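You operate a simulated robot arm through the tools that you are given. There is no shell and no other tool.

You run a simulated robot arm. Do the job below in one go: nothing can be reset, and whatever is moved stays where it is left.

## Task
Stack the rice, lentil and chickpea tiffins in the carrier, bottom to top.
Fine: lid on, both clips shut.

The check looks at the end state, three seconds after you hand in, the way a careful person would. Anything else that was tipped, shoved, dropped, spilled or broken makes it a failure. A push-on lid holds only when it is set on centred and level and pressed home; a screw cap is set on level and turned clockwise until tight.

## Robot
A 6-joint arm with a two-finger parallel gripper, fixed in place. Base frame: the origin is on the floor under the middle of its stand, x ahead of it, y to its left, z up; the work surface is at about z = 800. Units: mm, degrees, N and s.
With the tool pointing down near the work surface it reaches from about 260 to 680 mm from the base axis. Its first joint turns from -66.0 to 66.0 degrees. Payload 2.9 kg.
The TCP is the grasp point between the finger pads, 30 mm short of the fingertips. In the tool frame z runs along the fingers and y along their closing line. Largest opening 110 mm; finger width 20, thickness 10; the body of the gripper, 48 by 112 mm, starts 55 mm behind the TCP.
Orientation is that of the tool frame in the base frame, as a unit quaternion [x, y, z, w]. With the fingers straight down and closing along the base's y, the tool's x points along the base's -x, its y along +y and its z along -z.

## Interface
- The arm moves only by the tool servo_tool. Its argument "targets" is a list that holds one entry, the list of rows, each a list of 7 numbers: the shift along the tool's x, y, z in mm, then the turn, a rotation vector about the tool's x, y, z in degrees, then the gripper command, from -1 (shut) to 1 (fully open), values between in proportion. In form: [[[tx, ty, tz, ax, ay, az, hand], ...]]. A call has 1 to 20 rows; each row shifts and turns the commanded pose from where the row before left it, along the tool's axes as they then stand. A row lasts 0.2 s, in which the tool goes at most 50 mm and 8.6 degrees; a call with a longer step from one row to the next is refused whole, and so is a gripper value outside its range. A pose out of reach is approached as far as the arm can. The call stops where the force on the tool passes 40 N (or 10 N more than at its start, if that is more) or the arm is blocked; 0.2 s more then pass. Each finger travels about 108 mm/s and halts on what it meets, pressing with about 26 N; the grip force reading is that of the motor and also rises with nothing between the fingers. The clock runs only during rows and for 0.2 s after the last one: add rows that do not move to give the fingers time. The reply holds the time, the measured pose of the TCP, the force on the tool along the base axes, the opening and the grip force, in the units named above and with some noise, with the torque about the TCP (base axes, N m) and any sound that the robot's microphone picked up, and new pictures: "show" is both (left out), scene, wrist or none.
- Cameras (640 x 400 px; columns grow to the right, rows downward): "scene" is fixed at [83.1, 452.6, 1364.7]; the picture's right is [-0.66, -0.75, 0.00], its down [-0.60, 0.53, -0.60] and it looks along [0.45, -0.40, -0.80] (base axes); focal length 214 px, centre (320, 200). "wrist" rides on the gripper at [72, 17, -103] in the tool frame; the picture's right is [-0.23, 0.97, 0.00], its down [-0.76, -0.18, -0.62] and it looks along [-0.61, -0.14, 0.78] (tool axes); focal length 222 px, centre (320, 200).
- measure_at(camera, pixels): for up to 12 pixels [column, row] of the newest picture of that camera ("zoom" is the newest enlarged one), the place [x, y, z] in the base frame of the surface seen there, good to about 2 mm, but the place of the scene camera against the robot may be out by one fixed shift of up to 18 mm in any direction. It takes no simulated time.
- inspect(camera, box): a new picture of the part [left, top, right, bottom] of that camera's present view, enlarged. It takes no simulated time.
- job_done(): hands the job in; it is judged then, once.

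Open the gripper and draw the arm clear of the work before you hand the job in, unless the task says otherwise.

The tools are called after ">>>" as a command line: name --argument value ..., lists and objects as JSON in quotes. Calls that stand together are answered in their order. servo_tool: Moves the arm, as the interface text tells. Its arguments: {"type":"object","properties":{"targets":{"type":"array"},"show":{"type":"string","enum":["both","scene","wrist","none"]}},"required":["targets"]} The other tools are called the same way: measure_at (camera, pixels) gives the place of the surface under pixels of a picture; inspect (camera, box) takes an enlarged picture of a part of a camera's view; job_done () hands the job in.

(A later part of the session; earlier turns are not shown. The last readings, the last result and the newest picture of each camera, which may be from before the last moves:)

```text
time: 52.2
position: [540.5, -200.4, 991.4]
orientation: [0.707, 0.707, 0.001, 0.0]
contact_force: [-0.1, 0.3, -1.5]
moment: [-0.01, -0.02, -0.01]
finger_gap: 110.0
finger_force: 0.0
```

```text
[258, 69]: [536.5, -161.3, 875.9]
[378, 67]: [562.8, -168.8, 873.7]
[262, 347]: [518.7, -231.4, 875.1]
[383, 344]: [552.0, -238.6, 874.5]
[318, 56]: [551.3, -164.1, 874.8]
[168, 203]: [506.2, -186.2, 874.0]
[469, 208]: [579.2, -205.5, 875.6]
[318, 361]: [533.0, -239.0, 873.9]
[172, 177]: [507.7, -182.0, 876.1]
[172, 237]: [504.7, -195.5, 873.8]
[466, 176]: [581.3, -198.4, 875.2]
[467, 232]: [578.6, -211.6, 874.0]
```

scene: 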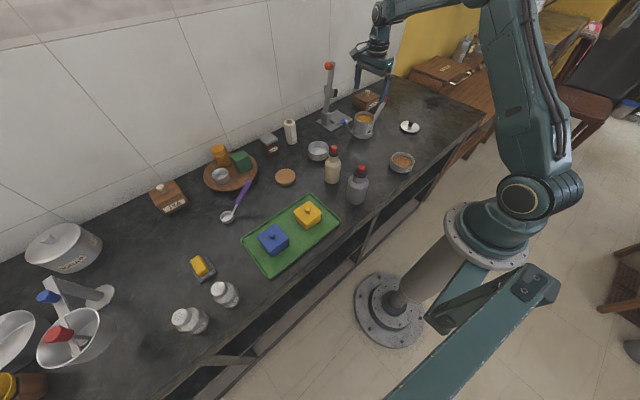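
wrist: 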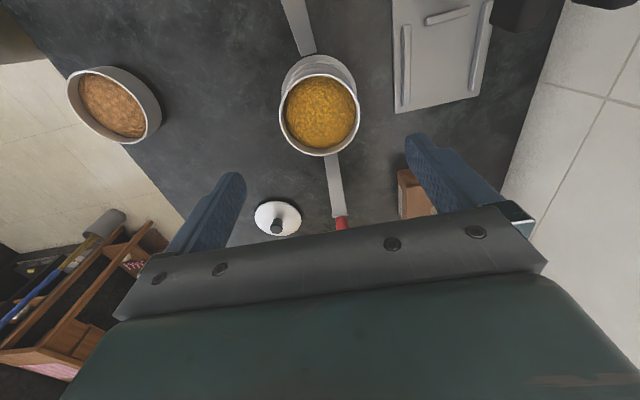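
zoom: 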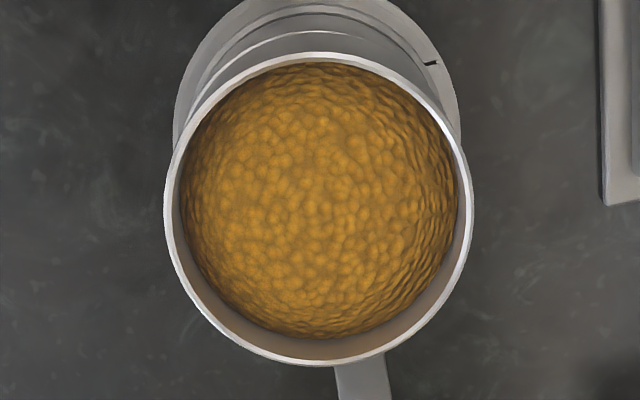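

Lentil rim: centre (541.8,-201.1), z≈875. Now I move above the chickpea tin.

>>> servo_tool --targets '[[[6.19, -28.75, 0, 0, 0, 0, 1], [6.19, -28.75, 0, 0, 0, 0, 1], [6.19, -28.75, 0, 0, 0, 0, 1], [6.19, -28.75, 5, 0, 0, 0, 1], [6.19, -28.75, 8, 0, 0, 0, 1], [6.19, -28.75, 8, 0, 0, 0, 1], [6.19, -28.75, 9, 0, 0, 0, 1], [6.19, -28.75, 9, 0, 0, 0, 1], [0, 0, 0, 0, 0, 0, 1], [0, 0, 0, 0, 0, 0, 1], [0, 0, 0, 0, 0, 0, 1]]]' --show "wrist"

>>> servo_tool --targets '[[[0, 0, 0, 0, 0, 0, 1]]]' --show "none"

>>> servo_tool --targets '[[[0, 0, 0, 0, 0, 0, 1]]]' --show "none"

>>> inspect --camera "wrist" --box '[260, 60, 380, 165]'

```text
time: 54.6
position: [310.4, -150.9, 951.8]
orientation: [0.707, 0.707, 0.0, 0.0]
contact_force: [-0.5, -0.3, -0.2]
moment: [0.0, 0.04, 0.0]
finger_gap: 110.1
finger_force: 0.1
```

wrist: 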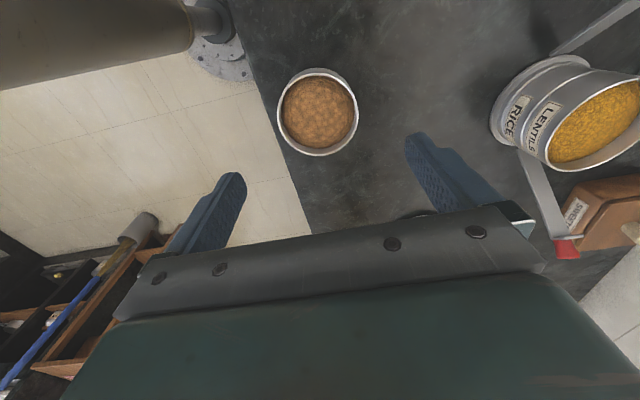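

```text
time: 55.0
position: [311.1, -151.9, 952.1]
orientation: [0.708, 0.706, 0.0, 0.0]
contact_force: [0.3, -1.1, -0.4]
moment: [0.0, 0.01, 0.0]
finger_gap: 110.0
finger_force: 0.0
```

```text
time: 55.4
position: [310.2, -151.4, 951.4]
orientation: [0.707, 0.707, 0.0, 0.0]
contact_force: [0.5, -0.2, -0.3]
moment: [0.02, 0.01, -0.01]
finger_gap: 110.3
finger_force: 0.3
```

```text
3.81 times, centred on (320, 112) of wrist
```

zoom: 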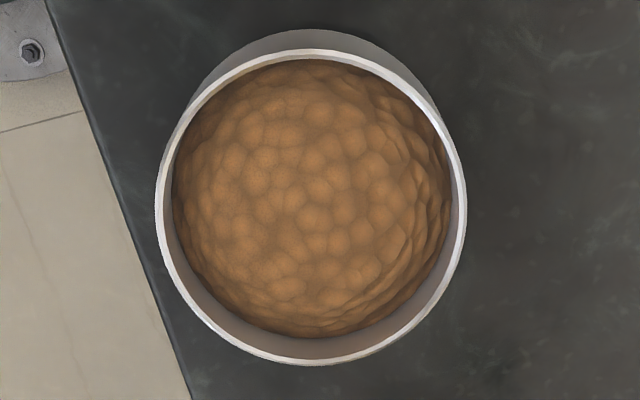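

I measure the chickpea rim from this view to fix its centre relative to the tool.

>>> measure_at --camera "zoom" --pixels '[[160, 208], [462, 198], [309, 55], [313, 360], [200, 102], [418, 97], [202, 317], [423, 310], [171, 148], [448, 143], [171, 268], [452, 254]]'

>>> measure_at --camera "zoom" --pixels '[[250, 68], [370, 66], [254, 345], [376, 342], [311, 55], [160, 201], [462, 206], [311, 360], [164, 175], [164, 235], [458, 174], [459, 230]]'

```text
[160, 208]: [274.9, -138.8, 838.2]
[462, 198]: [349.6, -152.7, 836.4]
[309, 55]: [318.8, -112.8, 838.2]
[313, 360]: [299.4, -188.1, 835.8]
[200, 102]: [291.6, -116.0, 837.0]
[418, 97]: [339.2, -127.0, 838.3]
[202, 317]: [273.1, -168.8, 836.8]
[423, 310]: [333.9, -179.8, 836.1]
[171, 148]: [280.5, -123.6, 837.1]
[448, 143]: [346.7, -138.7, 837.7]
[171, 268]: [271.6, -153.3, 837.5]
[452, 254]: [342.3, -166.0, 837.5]
```

```text
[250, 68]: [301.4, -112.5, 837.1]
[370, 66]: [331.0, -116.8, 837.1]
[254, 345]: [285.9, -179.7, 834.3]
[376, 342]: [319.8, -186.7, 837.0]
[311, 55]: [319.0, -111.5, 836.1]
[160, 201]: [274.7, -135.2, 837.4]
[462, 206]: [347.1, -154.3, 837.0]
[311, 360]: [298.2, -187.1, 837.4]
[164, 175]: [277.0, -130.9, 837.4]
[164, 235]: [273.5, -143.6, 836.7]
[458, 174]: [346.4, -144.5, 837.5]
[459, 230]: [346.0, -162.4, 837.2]
```

Chickpea centre (309.6,-150.0) versus tool (310.6,-151.4): I shift (-0.7,+1.6), descend and check.

>>> servo_tool --targets '[[[1.6, -0.7, 20, 0, 0, 0, 1], [0, 0, 20, 0, 0, 0, 1], [0, 0, 20, 0, 0, 0, 1], [0, 0, 20, 0, 0, 0, 1], [0, 0, 20, 0, 0, 0, 1], [0, 0, 10, 0, 0, 0, 1], [0, 0, 4.4, 0, 0, 0, 1], [0, 0, 0, 0, 0, 0, 1], [0, 0, 0, 0, 0, 0, 1]]]' --show "wrist"

```text
time: 57.4
position: [309.0, -151.5, 837.9]
orientation: [0.707, 0.707, 0.0, 0.0]
contact_force: [-0.4, 0.4, -0.1]
moment: [0.03, 0.02, 0.0]
finger_gap: 109.8
finger_force: 0.0
```

wrist: 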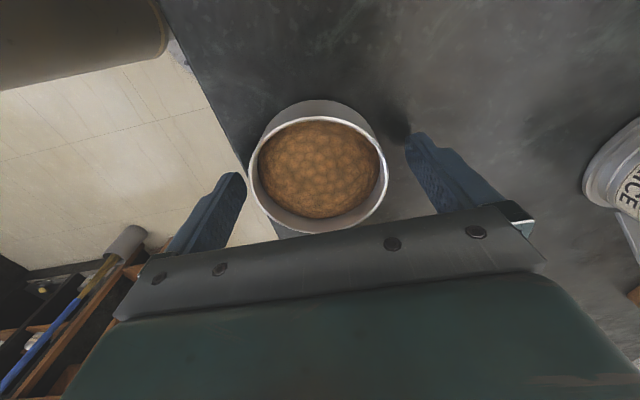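

Placement matches the earlier pre-grip pictures (rim top at row 117). I close on the chickpea tin.

>>> servo_tool --targets '[[[0, 0, 0, 0, 0, 0, 0.58], [0, 0, 0, 0, 0, 0, 0.5], [0, 0, 0, 0, 0, 0, 0.4], [0, 0, 0, 0, 0, 0, -1], [0, 0, 0, 0, 0, 0, -1], [0, 0, 0, 0, 0, 0, -1]]]' --show "wrist"

>>> inspect --camera "wrist" --box '[240, 95, 400, 240]'

```text
time: 58.8
position: [309.4, -150.0, 838.3]
orientation: [0.707, 0.707, 0.0, 0.0]
contact_force: [0.5, 0.0, 0.8]
moment: [-0.04, 0.01, 0.01]
finger_gap: 79.3
finger_force: 26.0
```

wrist: 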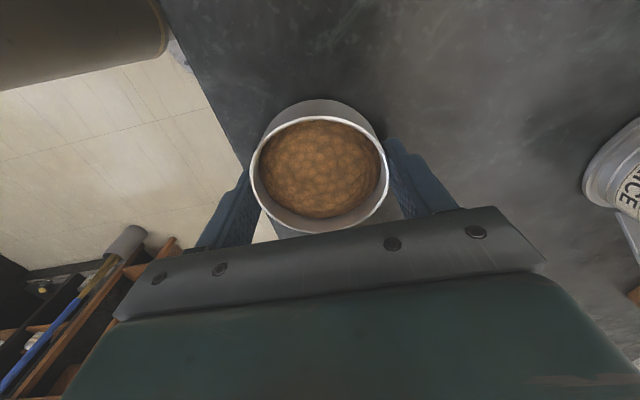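

```text
2.76 times, centred on (320, 168) of wrist
```

zoom: 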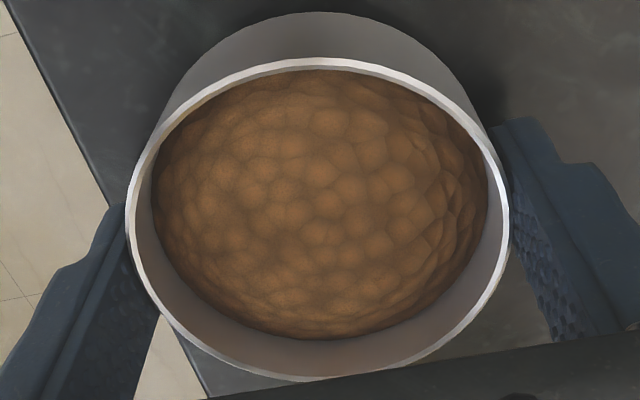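

Grip picture matches the lentil one exactly. I lift and carry the chickpea tin over the stack.

>>> servo_tool --targets '[[[0, 0, -5, 0, 0, 0, -1], [0, 0, -15, 0, 0, 0, -1], [0, 0, -30, 0, 0, 0, -1], [0, 0, -34, 0, 0, 0, -1], [0, 0, -34, 0, 0, 0, -1], [0, 0, -34, 0, 0, 0, -1], [-6.35, 28.9, 0, 0, 0, 0, -1], [-6.35, 28.9, 0, 0, 0, 0, -1], [-6.35, 28.9, 0, 0, 0, 0, -1], [-6.35, 28.9, 0, 0, 0, 0, -1], [-6.35, 28.9, 0, 0, 0, 0, -1], [-6.35, 28.9, 0, 0, 0, 0, -1], [-6.35, 28.9, 0, 0, 0, 0, -1], [-6.35, 28.9, 0, 0, 0, 0, -1], [0, 0, 0, 0, 0, 0, -1], [0, 0, 0, 0, 0, 0, -1], [0, 0, 0, 0, 0, 0, -1]]]' --show "both"

>>> servo_tool --targets '[[[0, 0, 0, 0, 0, 0, -1]]]' --show "none"

>>> servo_tool --targets '[[[0, 0, 0, 0, 0, 0, -1]]]' --show "none"

```text
time: 62.4
position: [539.0, -200.2, 991.2]
orientation: [0.706, 0.708, 0.0, 0.0]
contact_force: [0.6, 0.1, -1.0]
moment: [0.01, 0.02, -0.02]
finger_gap: 79.3
finger_force: 25.7
```

scene: 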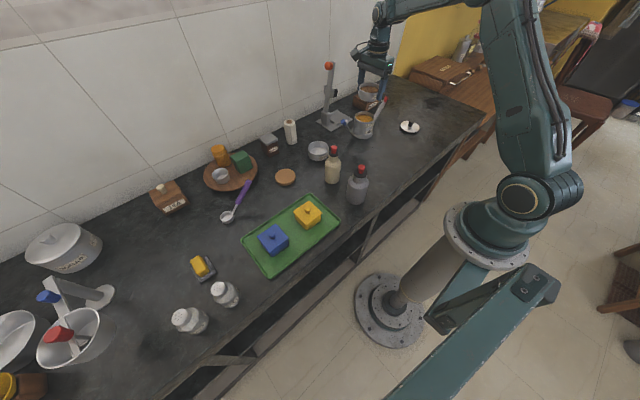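
wrist: 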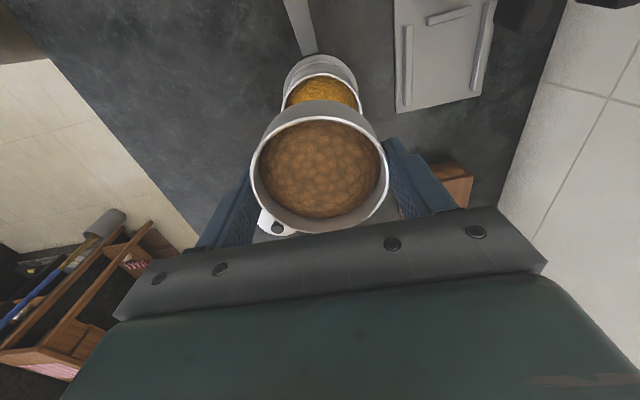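

```text
time: 62.8
position: [538.3, -200.7, 990.4]
orientation: [0.707, 0.707, 0.0, 0.0]
contact_force: [-0.5, -0.1, -1.5]
moment: [0.01, -0.02, 0.02]
finger_gap: 79.3
finger_force: 25.8
```

```text
time: 63.2
position: [539.5, -201.4, 990.0]
orientation: [0.707, 0.707, 0.0, 0.0]
contact_force: [1.0, 0.2, -1.8]
moment: [0.0, -0.04, 0.01]
finger_gap: 79.5
finger_force: 25.8
```

The pose averages (538.9,-200.8,990.5), target (540.8,-201.3). I correct (+1.8,-0.5), descend to the check height (z≈922.5) and compare both cameras.

>>> servo_tool --targets '[[[-0.5, 1.8, 18, 0, 0, 0, -1], [0, 0, 20, 0, 0, 0, -1], [0, 0, 20, 0, 0, 0, -1], [0, 0, 10, 0, 0, 0, -1], [0, 0, 0, 0, 0, 0, -1], [0, 0, 0, 0, 0, 0, -1]]]' --show "none"

>>> servo_tool --targets '[[[0, 0, 0, 0, 0, 0, -1]]]' --show "none"

>>> servo_tool --targets '[[[0, 0, 0, 0, 0, 0, -1]]]' --show "both"

>>> inspect --camera "scene" --box '[350, 95, 382, 130]'

>>> inspect --camera "wrist" --box '[262, 80, 382, 135]'

```text
time: 64.6
position: [541.8, -201.5, 922.8]
orientation: [0.707, 0.707, -0.001, 0.0]
contact_force: [-0.4, 0.0, -1.2]
moment: [0.0, 0.0, 0.01]
finger_gap: 79.4
finger_force: 25.6
```

```text
time: 65.0
position: [543.0, -202.1, 922.1]
orientation: [0.707, 0.707, 0.0, -0.001]
contact_force: [-0.1, -0.2, -2.1]
moment: [0.01, -0.02, 0.01]
finger_gap: 79.4
finger_force: 25.8
```

```text
time: 65.4
position: [541.2, -201.3, 921.1]
orientation: [0.707, 0.707, 0.0, 0.0]
contact_force: [0.2, 0.2, -0.8]
moment: [0.0, 0.0, 0.0]
finger_gap: 79.5
finger_force: 26.6
```

scene: 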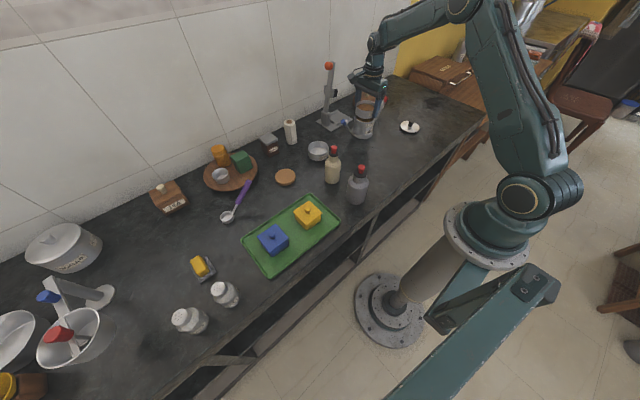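
wrist: 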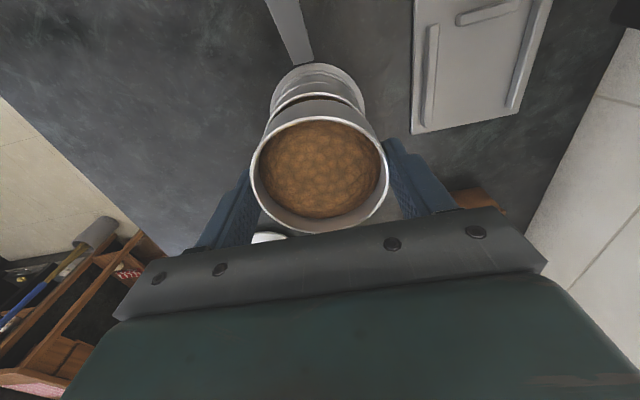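

```text
11.43 times, centred on (366, 112) of scene
```

zoom: 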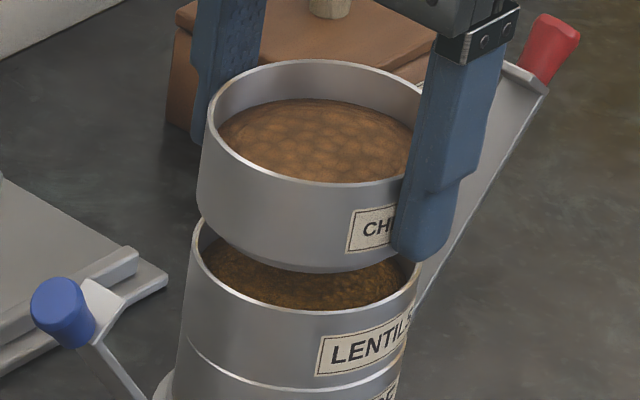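

```text
5.33 times, centred on (322, 108) of wrist
```

zoom: 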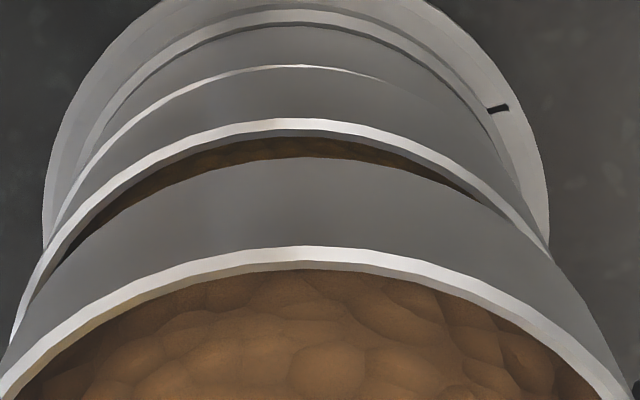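

y is aligned (rim/shoulder gap as predicted), but the chickpea tin is about 1 mm too far in +x. I shift -1.0 in x and lower 8 mm.

>>> servo_tool --targets '[[[0, -1.0, 2, 0, 0, 0, -1], [0, 0, 2, 0, 0, 0, -1], [0, 0, 2, 0, 0, 0, -1], [0, 0, 2, 0, 0, 0, -1], [0, 0, 0, 0, 0, 0, -1], [0, 0, 0, 0, 0, 0, -1]]]' --show "none"

>>> servo_tool --targets '[[[0, 0, 0, 0, 0, 0, -1]]]' --show "both"

>>> inspect --camera "scene" --box '[350, 95, 382, 130]'

>>> inspect --camera "wrist" --box '[262, 80, 382, 135]'

```text
time: 66.8
position: [541.7, -200.2, 914.1]
orientation: [0.707, 0.707, 0.0, 0.0]
contact_force: [-0.3, 0.2, -0.6]
moment: [0.01, -0.02, -0.03]
finger_gap: 79.7
finger_force: 26.1
```

```text
time: 67.2
position: [541.7, -200.4, 913.5]
orientation: [0.707, 0.707, 0.0, -0.001]
contact_force: [-0.4, 0.2, -1.1]
moment: [0.01, 0.02, -0.02]
finger_gap: 79.4
finger_force: 25.6
```

scene: 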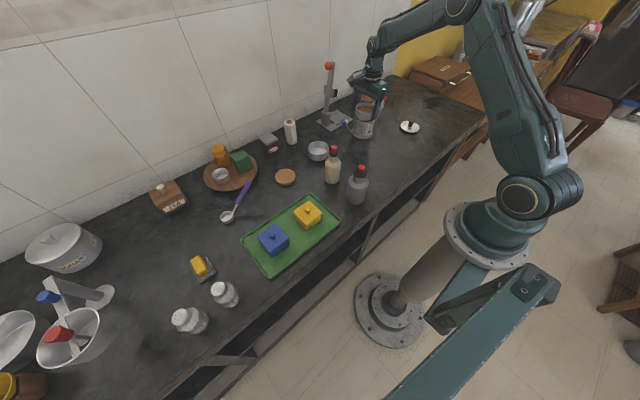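
wrist: 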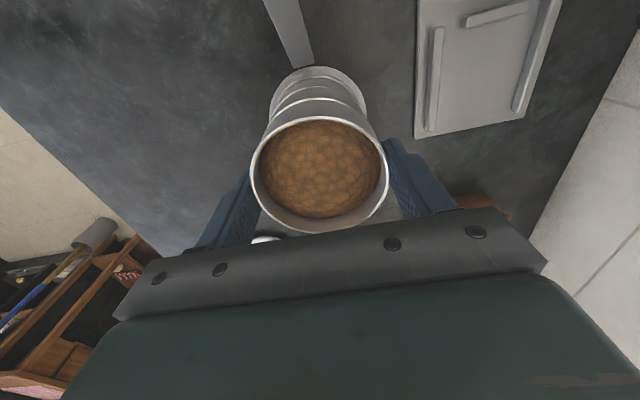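

```text
11.43 times, centred on (366, 112) of scene
```

zoom: 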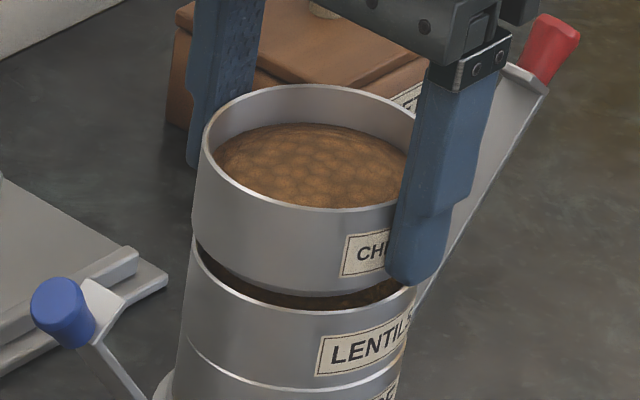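

```text
5.33 times, centred on (322, 108) of wrist
```

zoom: 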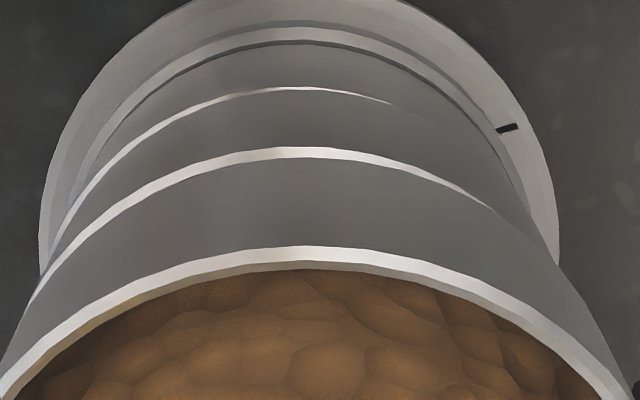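

The tin drifted ~1.1 mm in +y during the descent and is ~0.5 mm off in +x (rim/shoulder gap 11 px instead of 21). I correct (-0.6,-1.1) and re-check.

>>> servo_tool --targets '[[[-1.1, -0.6, 0, 0, 0, 0, -1], [0, 0, 0, 0, 0, 0, -1], [0, 0, 0, 0, 0, 0, -1]]]' --show "none"

>>> servo_tool --targets '[[[0, 0, 0, 0, 0, 0, -1]]]' --show "both"

>>> inspect --camera "scene" --box '[350, 95, 382, 130]'

>>> inspect --camera "wrist" --box '[262, 80, 382, 135]'

```text
time: 68.0
position: [540.2, -201.7, 913.8]
orientation: [0.707, 0.707, 0.0, 0.0]
contact_force: [0.1, -0.5, -1.5]
moment: [-0.01, 0.02, 0.0]
finger_gap: 79.3
finger_force: 26.1
```

```text
time: 68.4
position: [540.7, -201.3, 914.4]
orientation: [0.707, 0.707, 0.0, 0.0]
contact_force: [0.5, 0.0, -1.1]
moment: [-0.01, 0.01, 0.0]
finger_gap: 79.5
finger_force: 26.7
```

scene: 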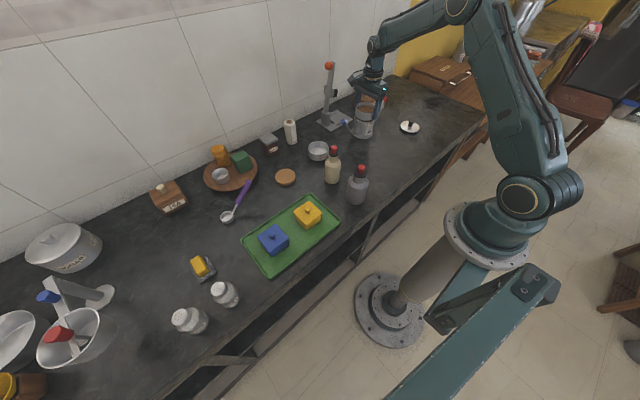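
wrist: 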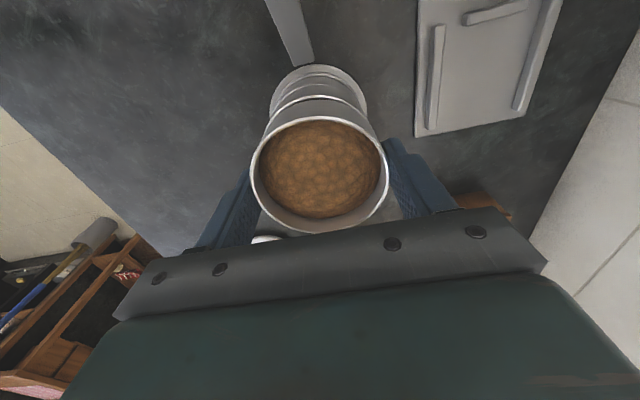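

```text
11.43 times, centred on (366, 112) of scene
```

zoom: 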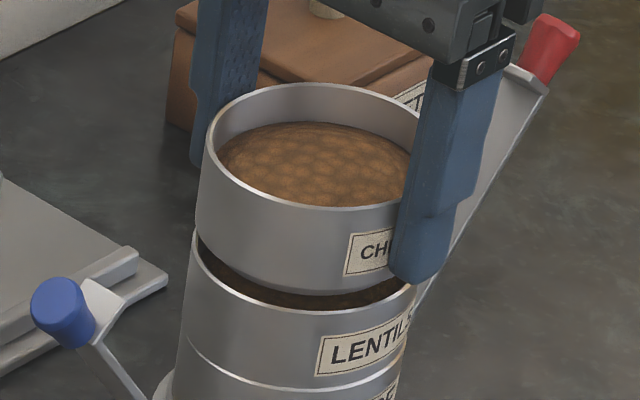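

```text
5.33 times, centred on (322, 108) of wrist
```

zoom: 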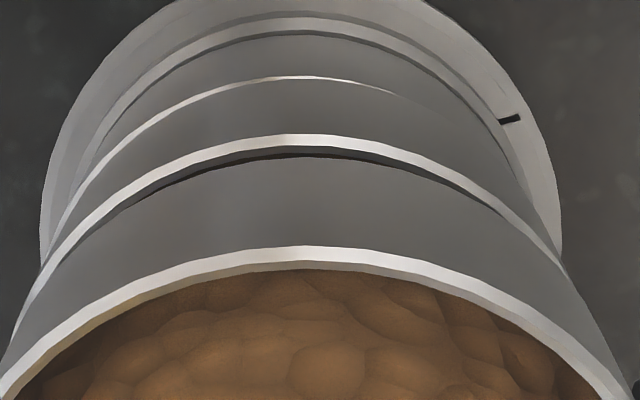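

Now it matches the reference for aligned tins. I lower in small steps.

>>> servo_tool --targets '[[[0, 0, 1, 0, 0, 0, -1], [0, 0, 1, 0, 0, 0, -1], [0, 0, 0, 0, 0, 0, -1]]]' --show "none"

>>> servo_tool --targets '[[[0, 0, 1, 0, 0, 0, -1], [0, 0, 1, 0, 0, 0, -1], [0, 0, 0, 0, 0, 0, -1]]]' --show "none"

>>> servo_tool --targets '[[[0, 0, 1, 0, 0, 0, -1], [0, 0, 0, 0, 0, 0, -1]]]' --show "wrist"

>>> inspect --camera "wrist" --box '[262, 80, 382, 135]'

```text
time: 69.2
position: [540.3, -202.5, 910.7]
orientation: [0.707, 0.707, 0.0, 0.0]
contact_force: [-0.3, -0.5, -1.4]
moment: [0.01, -0.02, -0.03]
finger_gap: 79.5
finger_force: 25.6
```

```text
time: 70.0
position: [540.3, -202.0, 910.1]
orientation: [0.707, 0.707, 0.0, 0.0]
contact_force: [0.4, 0.1, -1.0]
moment: [-0.01, 0.03, -0.04]
finger_gap: 79.4
finger_force: 25.6
```

```text
time: 70.6
position: [541.4, -201.2, 908.6]
orientation: [0.707, 0.707, 0.001, 0.001]
contact_force: [0.0, 0.5, -0.6]
moment: [0.02, 0.03, -0.02]
finger_gap: 79.4
finger_force: 25.9
```

wrist: 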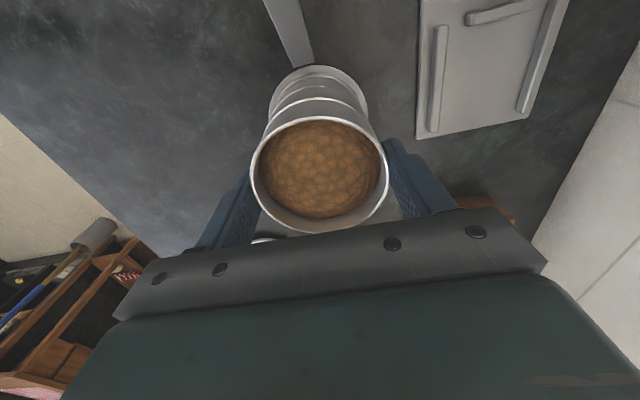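

```text
5.33 times, centred on (322, 108) of wrist
```

zoom: 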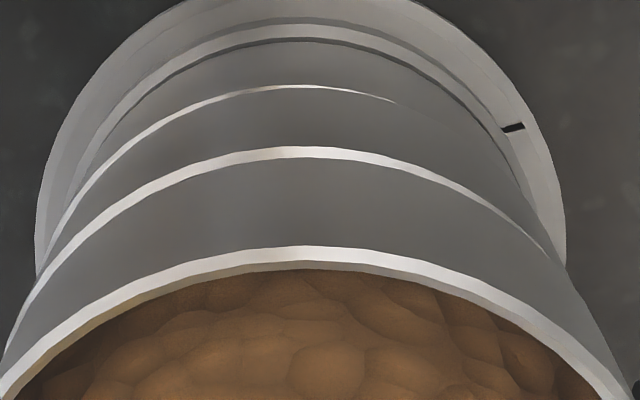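

The foot is entering the lentil rim without force. I continue to seating.

>>> servo_tool --targets '[[[0, 0, 1, 0, 0, 0, -1], [0, 0, 1, 0, 0, 0, -1], [0, 0, 0, 0, 0, 0, -1]]]' --show "none"

>>> servo_tool --targets '[[[0, 0, 1, 0, 0, 0, -1], [0, 0, 0, 0, 0, 0, -1]]]' --show "none"

>>> servo_tool --targets '[[[0, 0, 1, 0, 0, 0, -1], [0, 0, 0, 0, 0, 0, -1]]]' --show "none"

```text
time: 71.4
position: [541.4, -201.7, 906.8]
orientation: [0.707, 0.707, -0.001, 0.001]
contact_force: [-0.3, 0.6, -1.0]
moment: [0.0, 0.01, 0.0]
finger_gap: 79.2
finger_force: 25.8
```

```text
time: 72.0
position: [540.6, -202.0, 904.3]
orientation: [0.707, 0.707, 0.0, -0.001]
contact_force: [-0.5, -0.7, -0.4]
moment: [-0.01, 0.03, 0.0]
finger_gap: 79.5
finger_force: 25.7
```

```text
time: 72.6
position: [541.6, -202.8, 905.6]
orientation: [0.707, 0.707, 0.001, 0.001]
contact_force: [-2.1, -0.3, 9.1]
moment: [0.09, 0.33, 0.05]
finger_gap: 79.7
finger_force: 26.2
```

Seating contact of 9 N at z≈905, the expected height. I press a touch, check pictures, then release.

>>> servo_tool --targets '[[[0, 0, 0.4, 0, 0, 0, -1], [0, 0, 0, 0, 0, 0, -1]]]' --show "wrist"

>>> inspect --camera "scene" --box '[350, 95, 382, 130]'

>>> inspect --camera "wrist" --box '[262, 80, 382, 135]'

```text
time: 73.2
position: [542.0, -202.1, 905.7]
orientation: [0.707, 0.708, 0.0, 0.0]
contact_force: [-0.1, -0.1, 15.0]
moment: [0.13, 0.35, -0.04]
finger_gap: 78.9
finger_force: 26.2
```

wrist: 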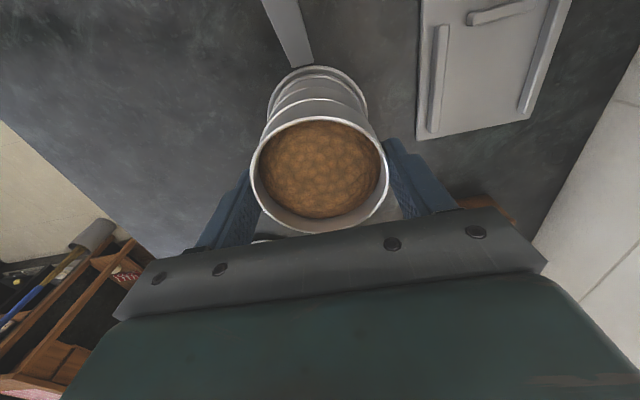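

```text
11.43 times, centred on (366, 112) of scene
```

zoom: 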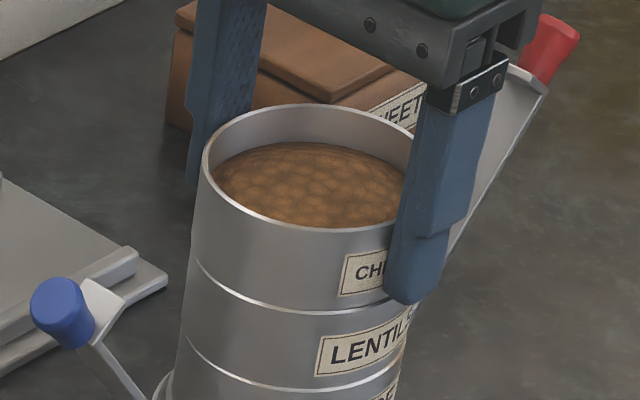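

```text
5.33 times, centred on (322, 108) of wrist
```

zoom: 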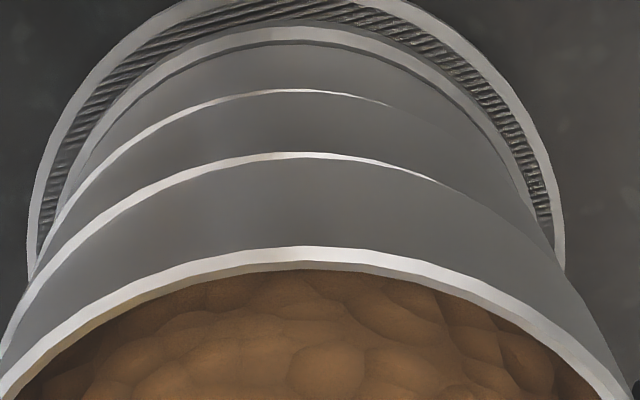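

Seams are closed. I unload, open and rise above the stack.

>>> servo_tool --targets '[[[0, 0, -0.6, 0, 0, 0, -1], [0, 0, -0.5, 0, 0, 0, -1], [0, 0, 0, 0, 0, 0, -1], [0, 0, 0, 0, 0, 0, 0.48], [0, 0, 0, 0, 0, 0, 0.52], [0, 0, 0, 0, 0, 0, 0.6], [0, 0, 0, 0, 0, 0, 0.8], [0, 0, 0, 0, 0, 0, 1], [0, 0, 0, 0, 0, 0, 1], [0, 0, -10, 0, 0, 0, 1], [0, 0, -20, 0, 0, 0, 1], [0, 0, -30, 0, 0, 0, 1], [0, 0, -30, 0, 0, 0, 1], [0, 0, -25, 0, 0, 0, 1], [0, 0, 0, 0, 0, 0, 1], [0, 0, 0, 0, 0, 0, 1]]]' --show "both"

>>> inspect --camera "scene" --box '[340, 90, 390, 140]'

>>> inspect --camera "wrist" --box '[260, 60, 380, 165]'

```text
time: 76.6
position: [541.2, -202.9, 1021.7]
orientation: [0.707, 0.707, 0.0, 0.0]
contact_force: [-0.7, -0.3, 0.0]
moment: [0.02, -0.02, 0.01]
finger_gap: 109.9
finger_force: 0.0
```

scene: 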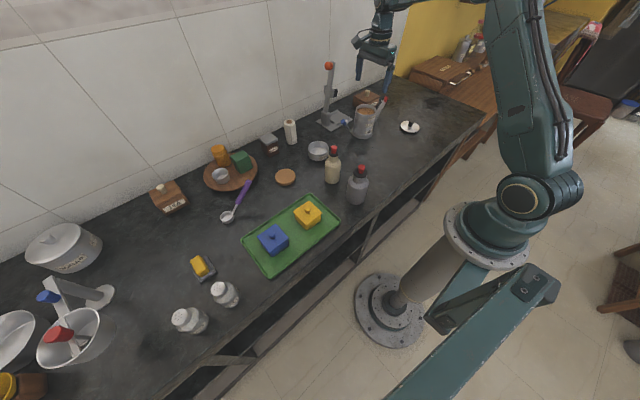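
wrist: 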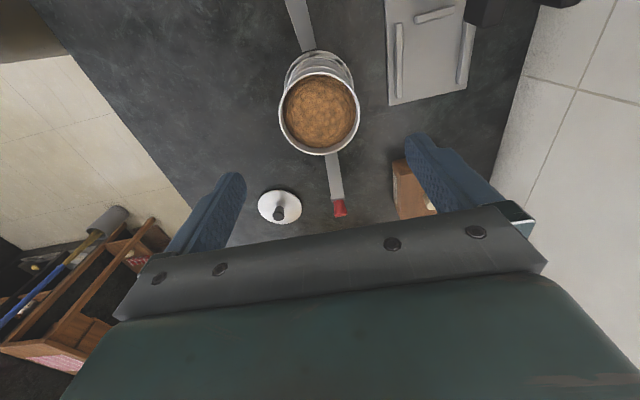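

```text
8.00 times, centred on (365, 115) of scene
```

zoom: 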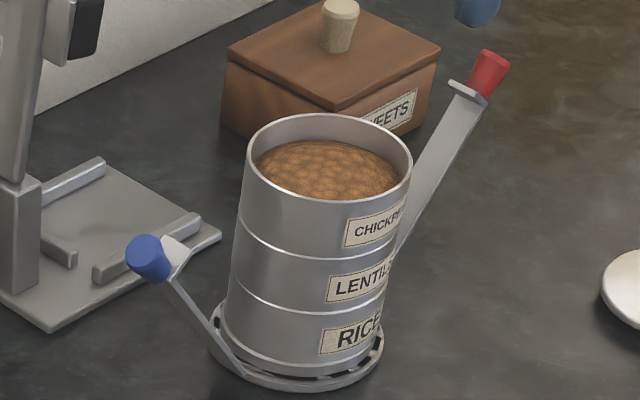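

```text
3.81 times, centred on (320, 112) of wrist
```

zoom: 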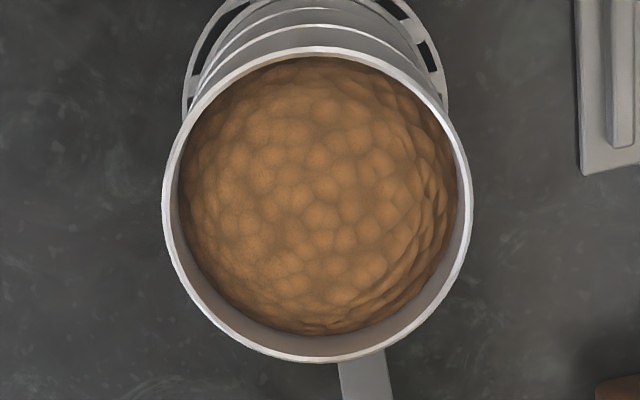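

All three tins are stacked in order. I measure the top rim for the lid, and zoom on the lid itself.

>>> measure_at --camera "zoom" --pixels '[[167, 208], [468, 198], [315, 53], [319, 357], [207, 102], [425, 97], [209, 316], [429, 309], [178, 148], [455, 143], [178, 268], [458, 254]]'

>>> measure_at --camera "zoom" --pixels '[[257, 67], [377, 65], [261, 343], [382, 341], [317, 53], [167, 201], [468, 206], [317, 357], [171, 175], [171, 235], [465, 174], [466, 230]]'

>>> inspect --camera "wrist" --box '[240, 150, 400, 240]'

>>> inspect --camera "scene" --box '[390, 105, 430, 145]'

```text
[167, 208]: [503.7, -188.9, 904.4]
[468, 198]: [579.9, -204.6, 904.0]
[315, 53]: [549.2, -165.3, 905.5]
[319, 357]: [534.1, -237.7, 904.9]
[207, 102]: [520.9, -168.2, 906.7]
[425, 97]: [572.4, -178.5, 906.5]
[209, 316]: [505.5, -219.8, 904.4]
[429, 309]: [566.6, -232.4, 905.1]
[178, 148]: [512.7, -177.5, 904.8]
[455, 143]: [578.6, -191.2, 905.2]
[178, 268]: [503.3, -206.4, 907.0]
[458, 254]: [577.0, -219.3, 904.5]
```

```text
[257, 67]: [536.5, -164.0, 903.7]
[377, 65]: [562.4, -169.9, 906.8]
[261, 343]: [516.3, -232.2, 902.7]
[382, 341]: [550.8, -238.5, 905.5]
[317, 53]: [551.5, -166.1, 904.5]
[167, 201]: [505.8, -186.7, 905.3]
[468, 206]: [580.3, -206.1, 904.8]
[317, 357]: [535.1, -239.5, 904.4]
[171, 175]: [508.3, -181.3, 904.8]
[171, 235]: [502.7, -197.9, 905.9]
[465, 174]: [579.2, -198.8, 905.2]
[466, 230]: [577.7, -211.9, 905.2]
```

```text
4.00 times, centred on (320, 195) of wrist
```

zoom: 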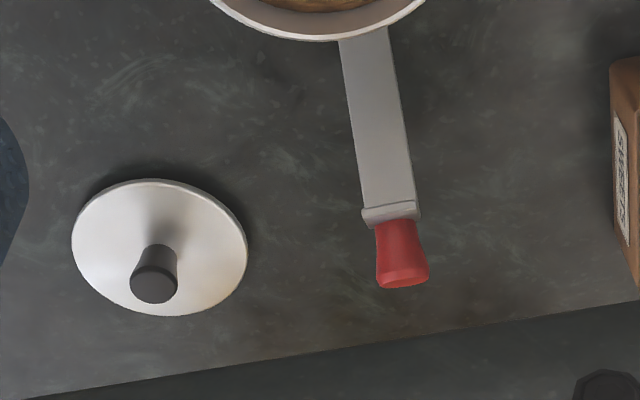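

```text
10.00 times, centred on (410, 125) of scene
```

zoom: 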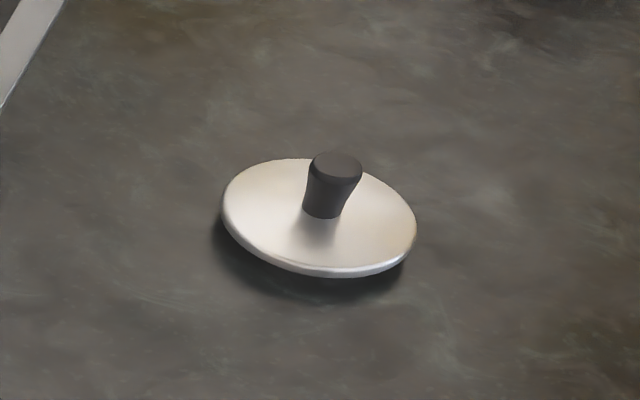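

Top rim is at z≈905, centre ≈(541.3,-202). The lid lies at about (424,-377) with a waisted black knob. I move above it, staying high past the red clip arm, then descend for a close view.

>>> servo_tool --targets '[[[-29.1, -19.5, 0, 0, 0, 0, 1], [-29.1, -19.5, 0, 0, 0, 0, 1], [-29.1, -19.5, 0, 0, 0, 0, 1], [-29.1, -19.5, 0, 0, 0, 0, 1], [-29.1, -19.5, 0, 0, 0, 0, 1], [-29.1, -19.5, 0, 0, 0, 0, 1], [0, 0, 24, 0, 0, 0, 1], [0, 0, 24, 0, 0, 0, 1], [0, 0, 24, 0, 0, 0, 1], [0, 0, 0, 0, 0, 0, 1], [0, 0, 0, 0, 0, 0, 1]]]' --show "both"

>>> servo_tool --targets '[[[0, 0, 0, 0, 0, 0, 1]]]' --show "none"

>>> inspect --camera "wrist" --box '[250, 60, 390, 180]'

```text
time: 79.0
position: [422.9, -375.8, 948.1]
orientation: [0.707, 0.707, 0.0, 0.0]
contact_force: [0.4, 0.2, 0.0]
moment: [-0.03, 0.02, 0.04]
finger_gap: 110.1
finger_force: 0.0
```

scene: 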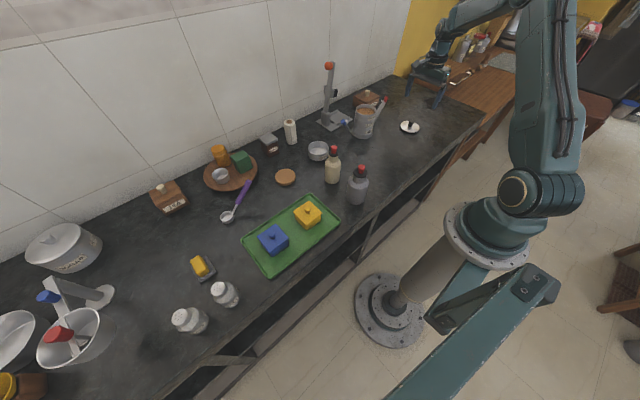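
wrist: 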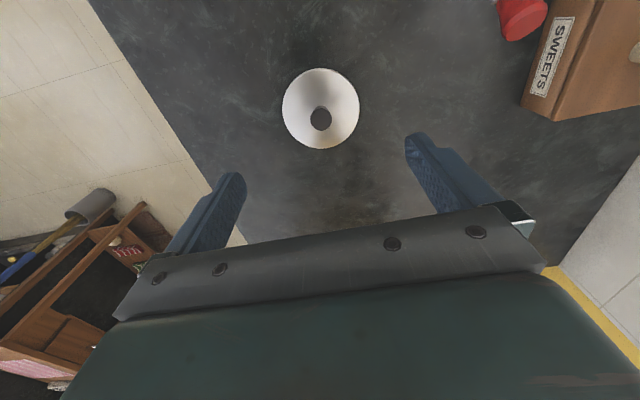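

```text
time: 79.4
position: [422.1, -377.1, 948.0]
orientation: [0.707, 0.707, 0.0, 0.001]
contact_force: [0.1, -0.3, -0.2]
moment: [0.0, 0.02, 0.03]
finger_gap: 109.8
finger_force: 0.0
```

```text
3.33 times, centred on (320, 120) of wrist
```

zoom: 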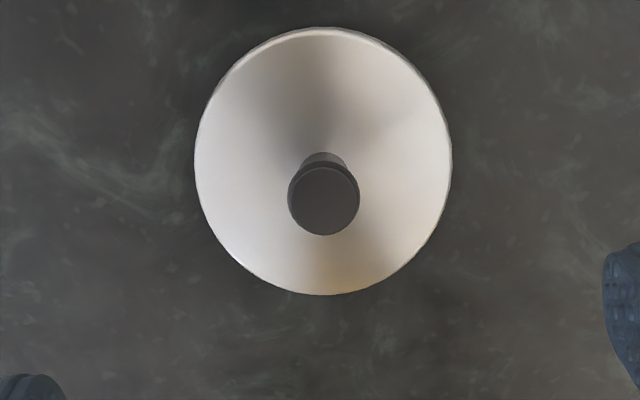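

I measure the lid edge and the knob top.

>>> measure_at --camera "zoom" --pixels '[[200, 160], [447, 160], [323, 34], [325, 290], [235, 73], [412, 73], [235, 252], [412, 252], [324, 200], [294, 200], [354, 200], [324, 172]]'

>>> measure_at --camera "zoom" --pixels '[[324, 228], [303, 180], [345, 180], [303, 220], [345, 220], [310, 200], [338, 200], [324, 185], [324, 160], [100, 200], [540, 120], [324, 100]]'

```text
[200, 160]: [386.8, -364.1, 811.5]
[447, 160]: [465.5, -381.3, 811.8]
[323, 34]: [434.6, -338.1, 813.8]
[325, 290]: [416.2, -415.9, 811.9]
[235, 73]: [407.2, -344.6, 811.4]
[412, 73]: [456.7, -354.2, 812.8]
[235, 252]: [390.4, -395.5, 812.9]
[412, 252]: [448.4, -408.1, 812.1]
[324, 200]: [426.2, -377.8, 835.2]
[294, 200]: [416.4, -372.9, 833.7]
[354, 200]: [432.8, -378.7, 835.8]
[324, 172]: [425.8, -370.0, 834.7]
```

```text
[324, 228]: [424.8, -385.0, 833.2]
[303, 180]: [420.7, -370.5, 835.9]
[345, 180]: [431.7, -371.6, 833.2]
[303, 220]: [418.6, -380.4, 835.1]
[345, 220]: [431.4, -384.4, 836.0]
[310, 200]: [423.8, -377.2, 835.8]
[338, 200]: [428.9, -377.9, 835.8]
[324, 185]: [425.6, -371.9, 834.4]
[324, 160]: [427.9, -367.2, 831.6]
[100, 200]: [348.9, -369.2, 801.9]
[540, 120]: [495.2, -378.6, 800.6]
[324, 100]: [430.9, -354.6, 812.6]
```

Lid centre ≈(425.6,-376.8), knob top z≈835, Ø≈19. Tool is at (422.5,-376.4,948); I shift (+3.0,-0.5), descend to z≈846 (fingertips just above the lid disc) and check.

>>> servo_tool --targets '[[[-0.5, 3.0, 10, 0, 0, 0, 1], [0, 0, 20, 0, 0, 0, 1], [0, 0, 20, 0, 0, 0, 1], [0, 0, 20, 0, 0, 0, 0.5], [0, 0, 20, 0, 0, 0, 0], [0, 0, 8, 0, 0, 0, 0], [0, 0, 0, 0, 0, 0, 0], [0, 0, 0, 0, 0, 0, 0]]]' --show "wrist"

>>> servo_tool --targets '[[[0, 0, 0, 0, 0, 0, 0]]]' --show "none"

>>> inspect --camera "wrist" --box '[240, 90, 400, 220]'

```text
time: 81.2
position: [428.3, -378.4, 848.3]
orientation: [0.707, 0.707, 0.0, 0.0]
contact_force: [0.3, -0.2, 1.0]
moment: [0.0, 0.01, -0.01]
finger_gap: 54.9
finger_force: 0.1
```

wrist: 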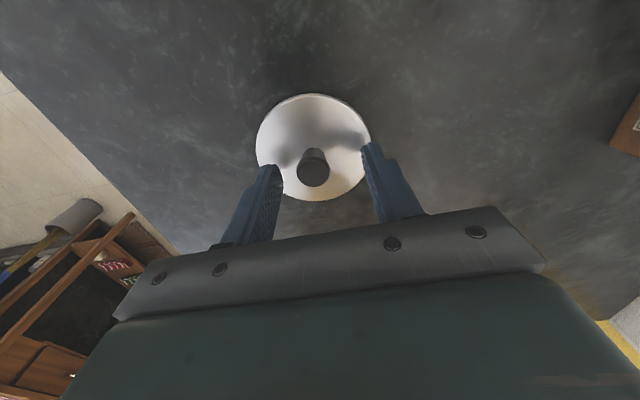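

```text
time: 81.6
position: [427.5, -377.3, 848.4]
orientation: [0.707, 0.707, 0.001, 0.001]
contact_force: [-0.6, 0.2, 0.3]
moment: [0.0, 0.01, 0.01]
finger_gap: 55.4
finger_force: 0.0
```

```text
3.08 times, centred on (320, 155) of wrist
```

zoom: 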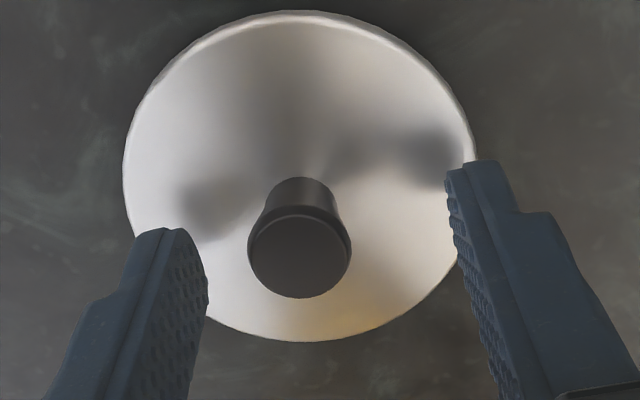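

The knob sits a bit left of centre between the fingers (tool reads 427.9,-377.9). I shift (-2.2,+0.8), lower 1.5 mm and close gently on the knob.

>>> servo_tool --targets '[[[0.8, -2.2, 1.5, 0, 0, 0, 0], [0, 0, 0, 0, 0, 0, 0], [0, 0, 0, 0, 0, 0, 0]]]' --show "wrist"

>>> servo_tool --targets '[[[0, 0, 0, 0, 0, 0, 0]]]' --show "none"

>>> inspect --camera "wrist" --box '[240, 90, 400, 220]'

```text
time: 82.4
position: [424.1, -377.3, 847.7]
orientation: [0.708, 0.707, 0.0, 0.0]
contact_force: [0.3, -0.2, -0.7]
moment: [0.02, 0.01, 0.05]
finger_gap: 55.0
finger_force: 0.0
```

wrist: 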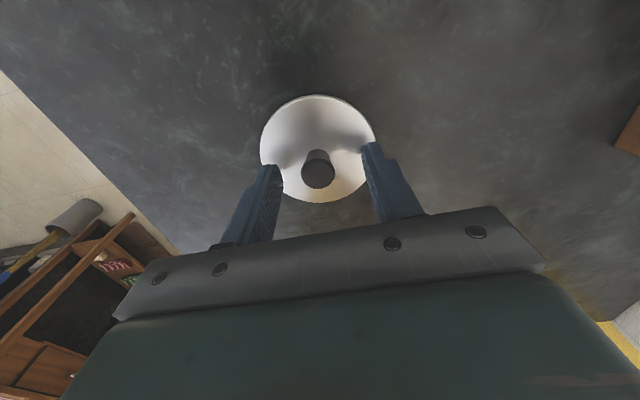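

```text
time: 82.8
position: [425.1, -377.8, 847.7]
orientation: [0.707, 0.707, 0.0, 0.0]
contact_force: [0.8, 0.8, 0.0]
moment: [0.01, -0.02, -0.03]
finger_gap: 54.9
finger_force: 0.1
```

```text
3.08 times, centred on (320, 155) of wrist
```

zoom: 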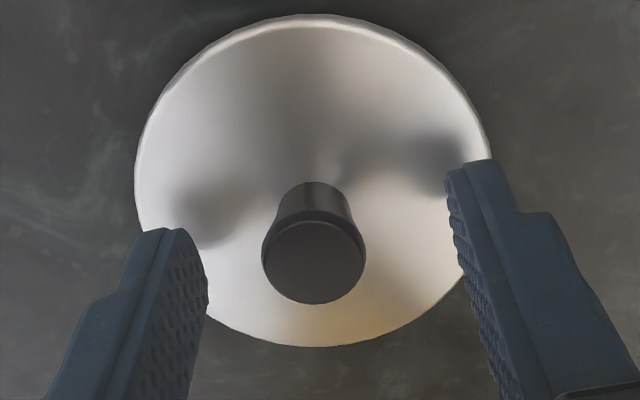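

Centred now. I lower 1.5 mm more and close in stages on the knob.

>>> servo_tool --targets '[[[0, 0, 1.5, 0, 0, 0, -0.3], [0, 0, 0, 0, 0, 0, -0.5], [0, 0, 0, 0, 0, 0, -0.57], [0, 0, 0, 0, 0, 0, -0.62], [0, 0, 0, 0, 0, 0, -0.66], [0, 0, 0, 0, 0, 0, -0.75], [0, 0, 0, 0, 0, 0, -1], [0, 0, 0, 0, 0, 0, -1], [0, 0, 0, 0, 0, 0, -1]]]' --show "wrist"

>>> inspect --camera "wrist" --box '[240, 90, 400, 220]'

```text
time: 84.8
position: [424.8, -376.6, 846.6]
orientation: [0.707, 0.707, 0.0, -0.001]
contact_force: [0.0, 0.2, 0.3]
moment: [0.01, -0.02, -0.01]
finger_gap: 20.4
finger_force: 26.2
```

wrist: 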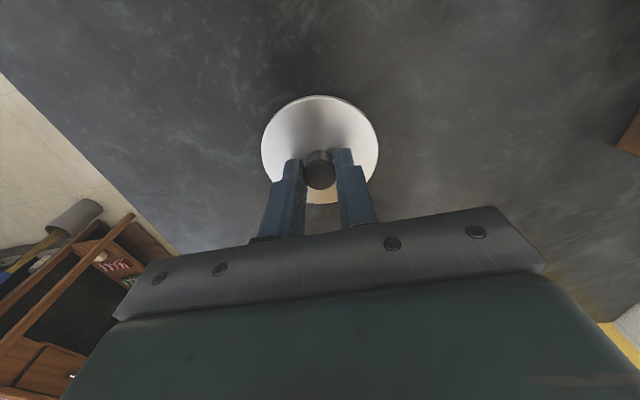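

```text
3.08 times, centred on (320, 155) of wrist
```

zoom: 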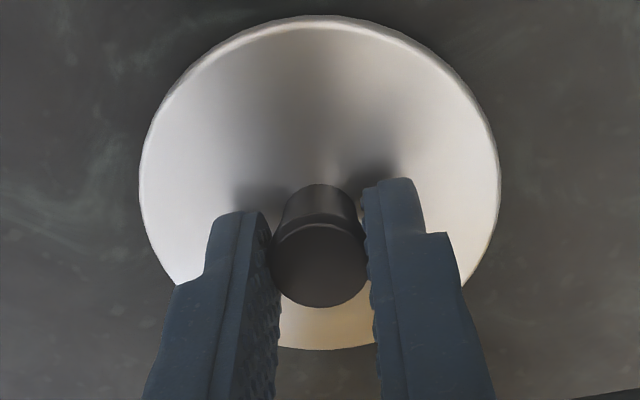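

Gripped at 20.4 mm. I lift the lid and check that it hangs level.

>>> servo_tool --targets '[[[0, 0, -5, 0, 0, 0, -1], [0, 0, -15, 0, 0, 0, -1], [0, 0, -25, 0, 0, 0, -1], [0, 0, -30, 0, 0, 0, -1], [0, 0, -40, 0, 0, 0, -1], [0, 0, -40, 0, 0, 0, -1], [0, 0, 0, 0, 0, 0, -1], [0, 0, 0, 0, 0, 0, -1]]]' --show "both"

>>> inspect --camera "scene" --box '[380, 60, 440, 110]'

>>> inspect --camera "wrist" --box '[240, 85, 400, 215]'

```text
time: 86.6
position: [422.5, -377.1, 1003.1]
orientation: [0.707, 0.707, 0.0, -0.001]
contact_force: [-0.2, 0.7, -0.1]
moment: [-0.02, 0.01, -0.01]
finger_gap: 20.1
finger_force: 26.3
```

scene: 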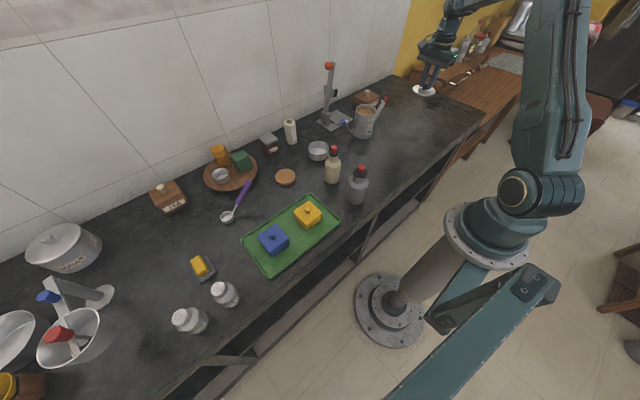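
wrist: 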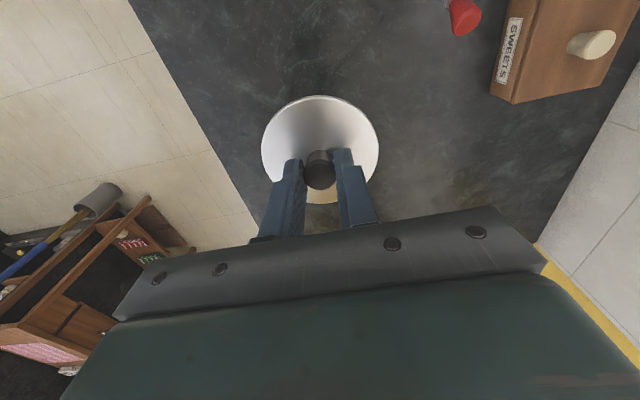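

```text
8.00 times, centred on (410, 85) of scene
```

zoom: 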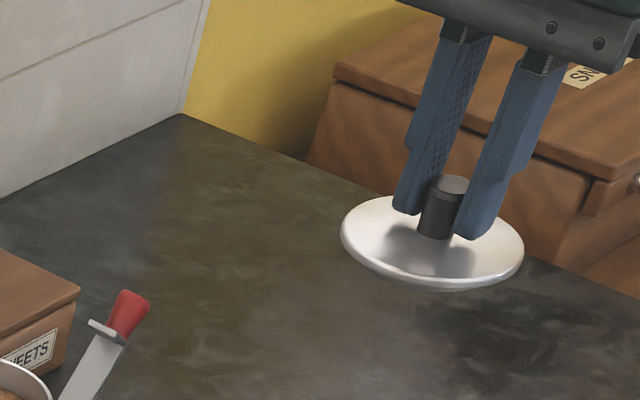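

```text
3.08 times, centred on (320, 150) of wrist
```

zoom: 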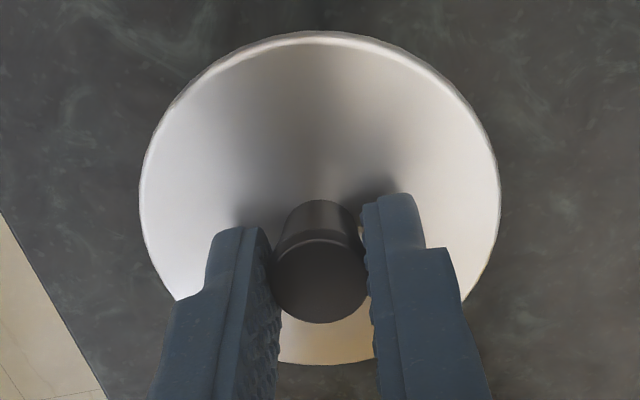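

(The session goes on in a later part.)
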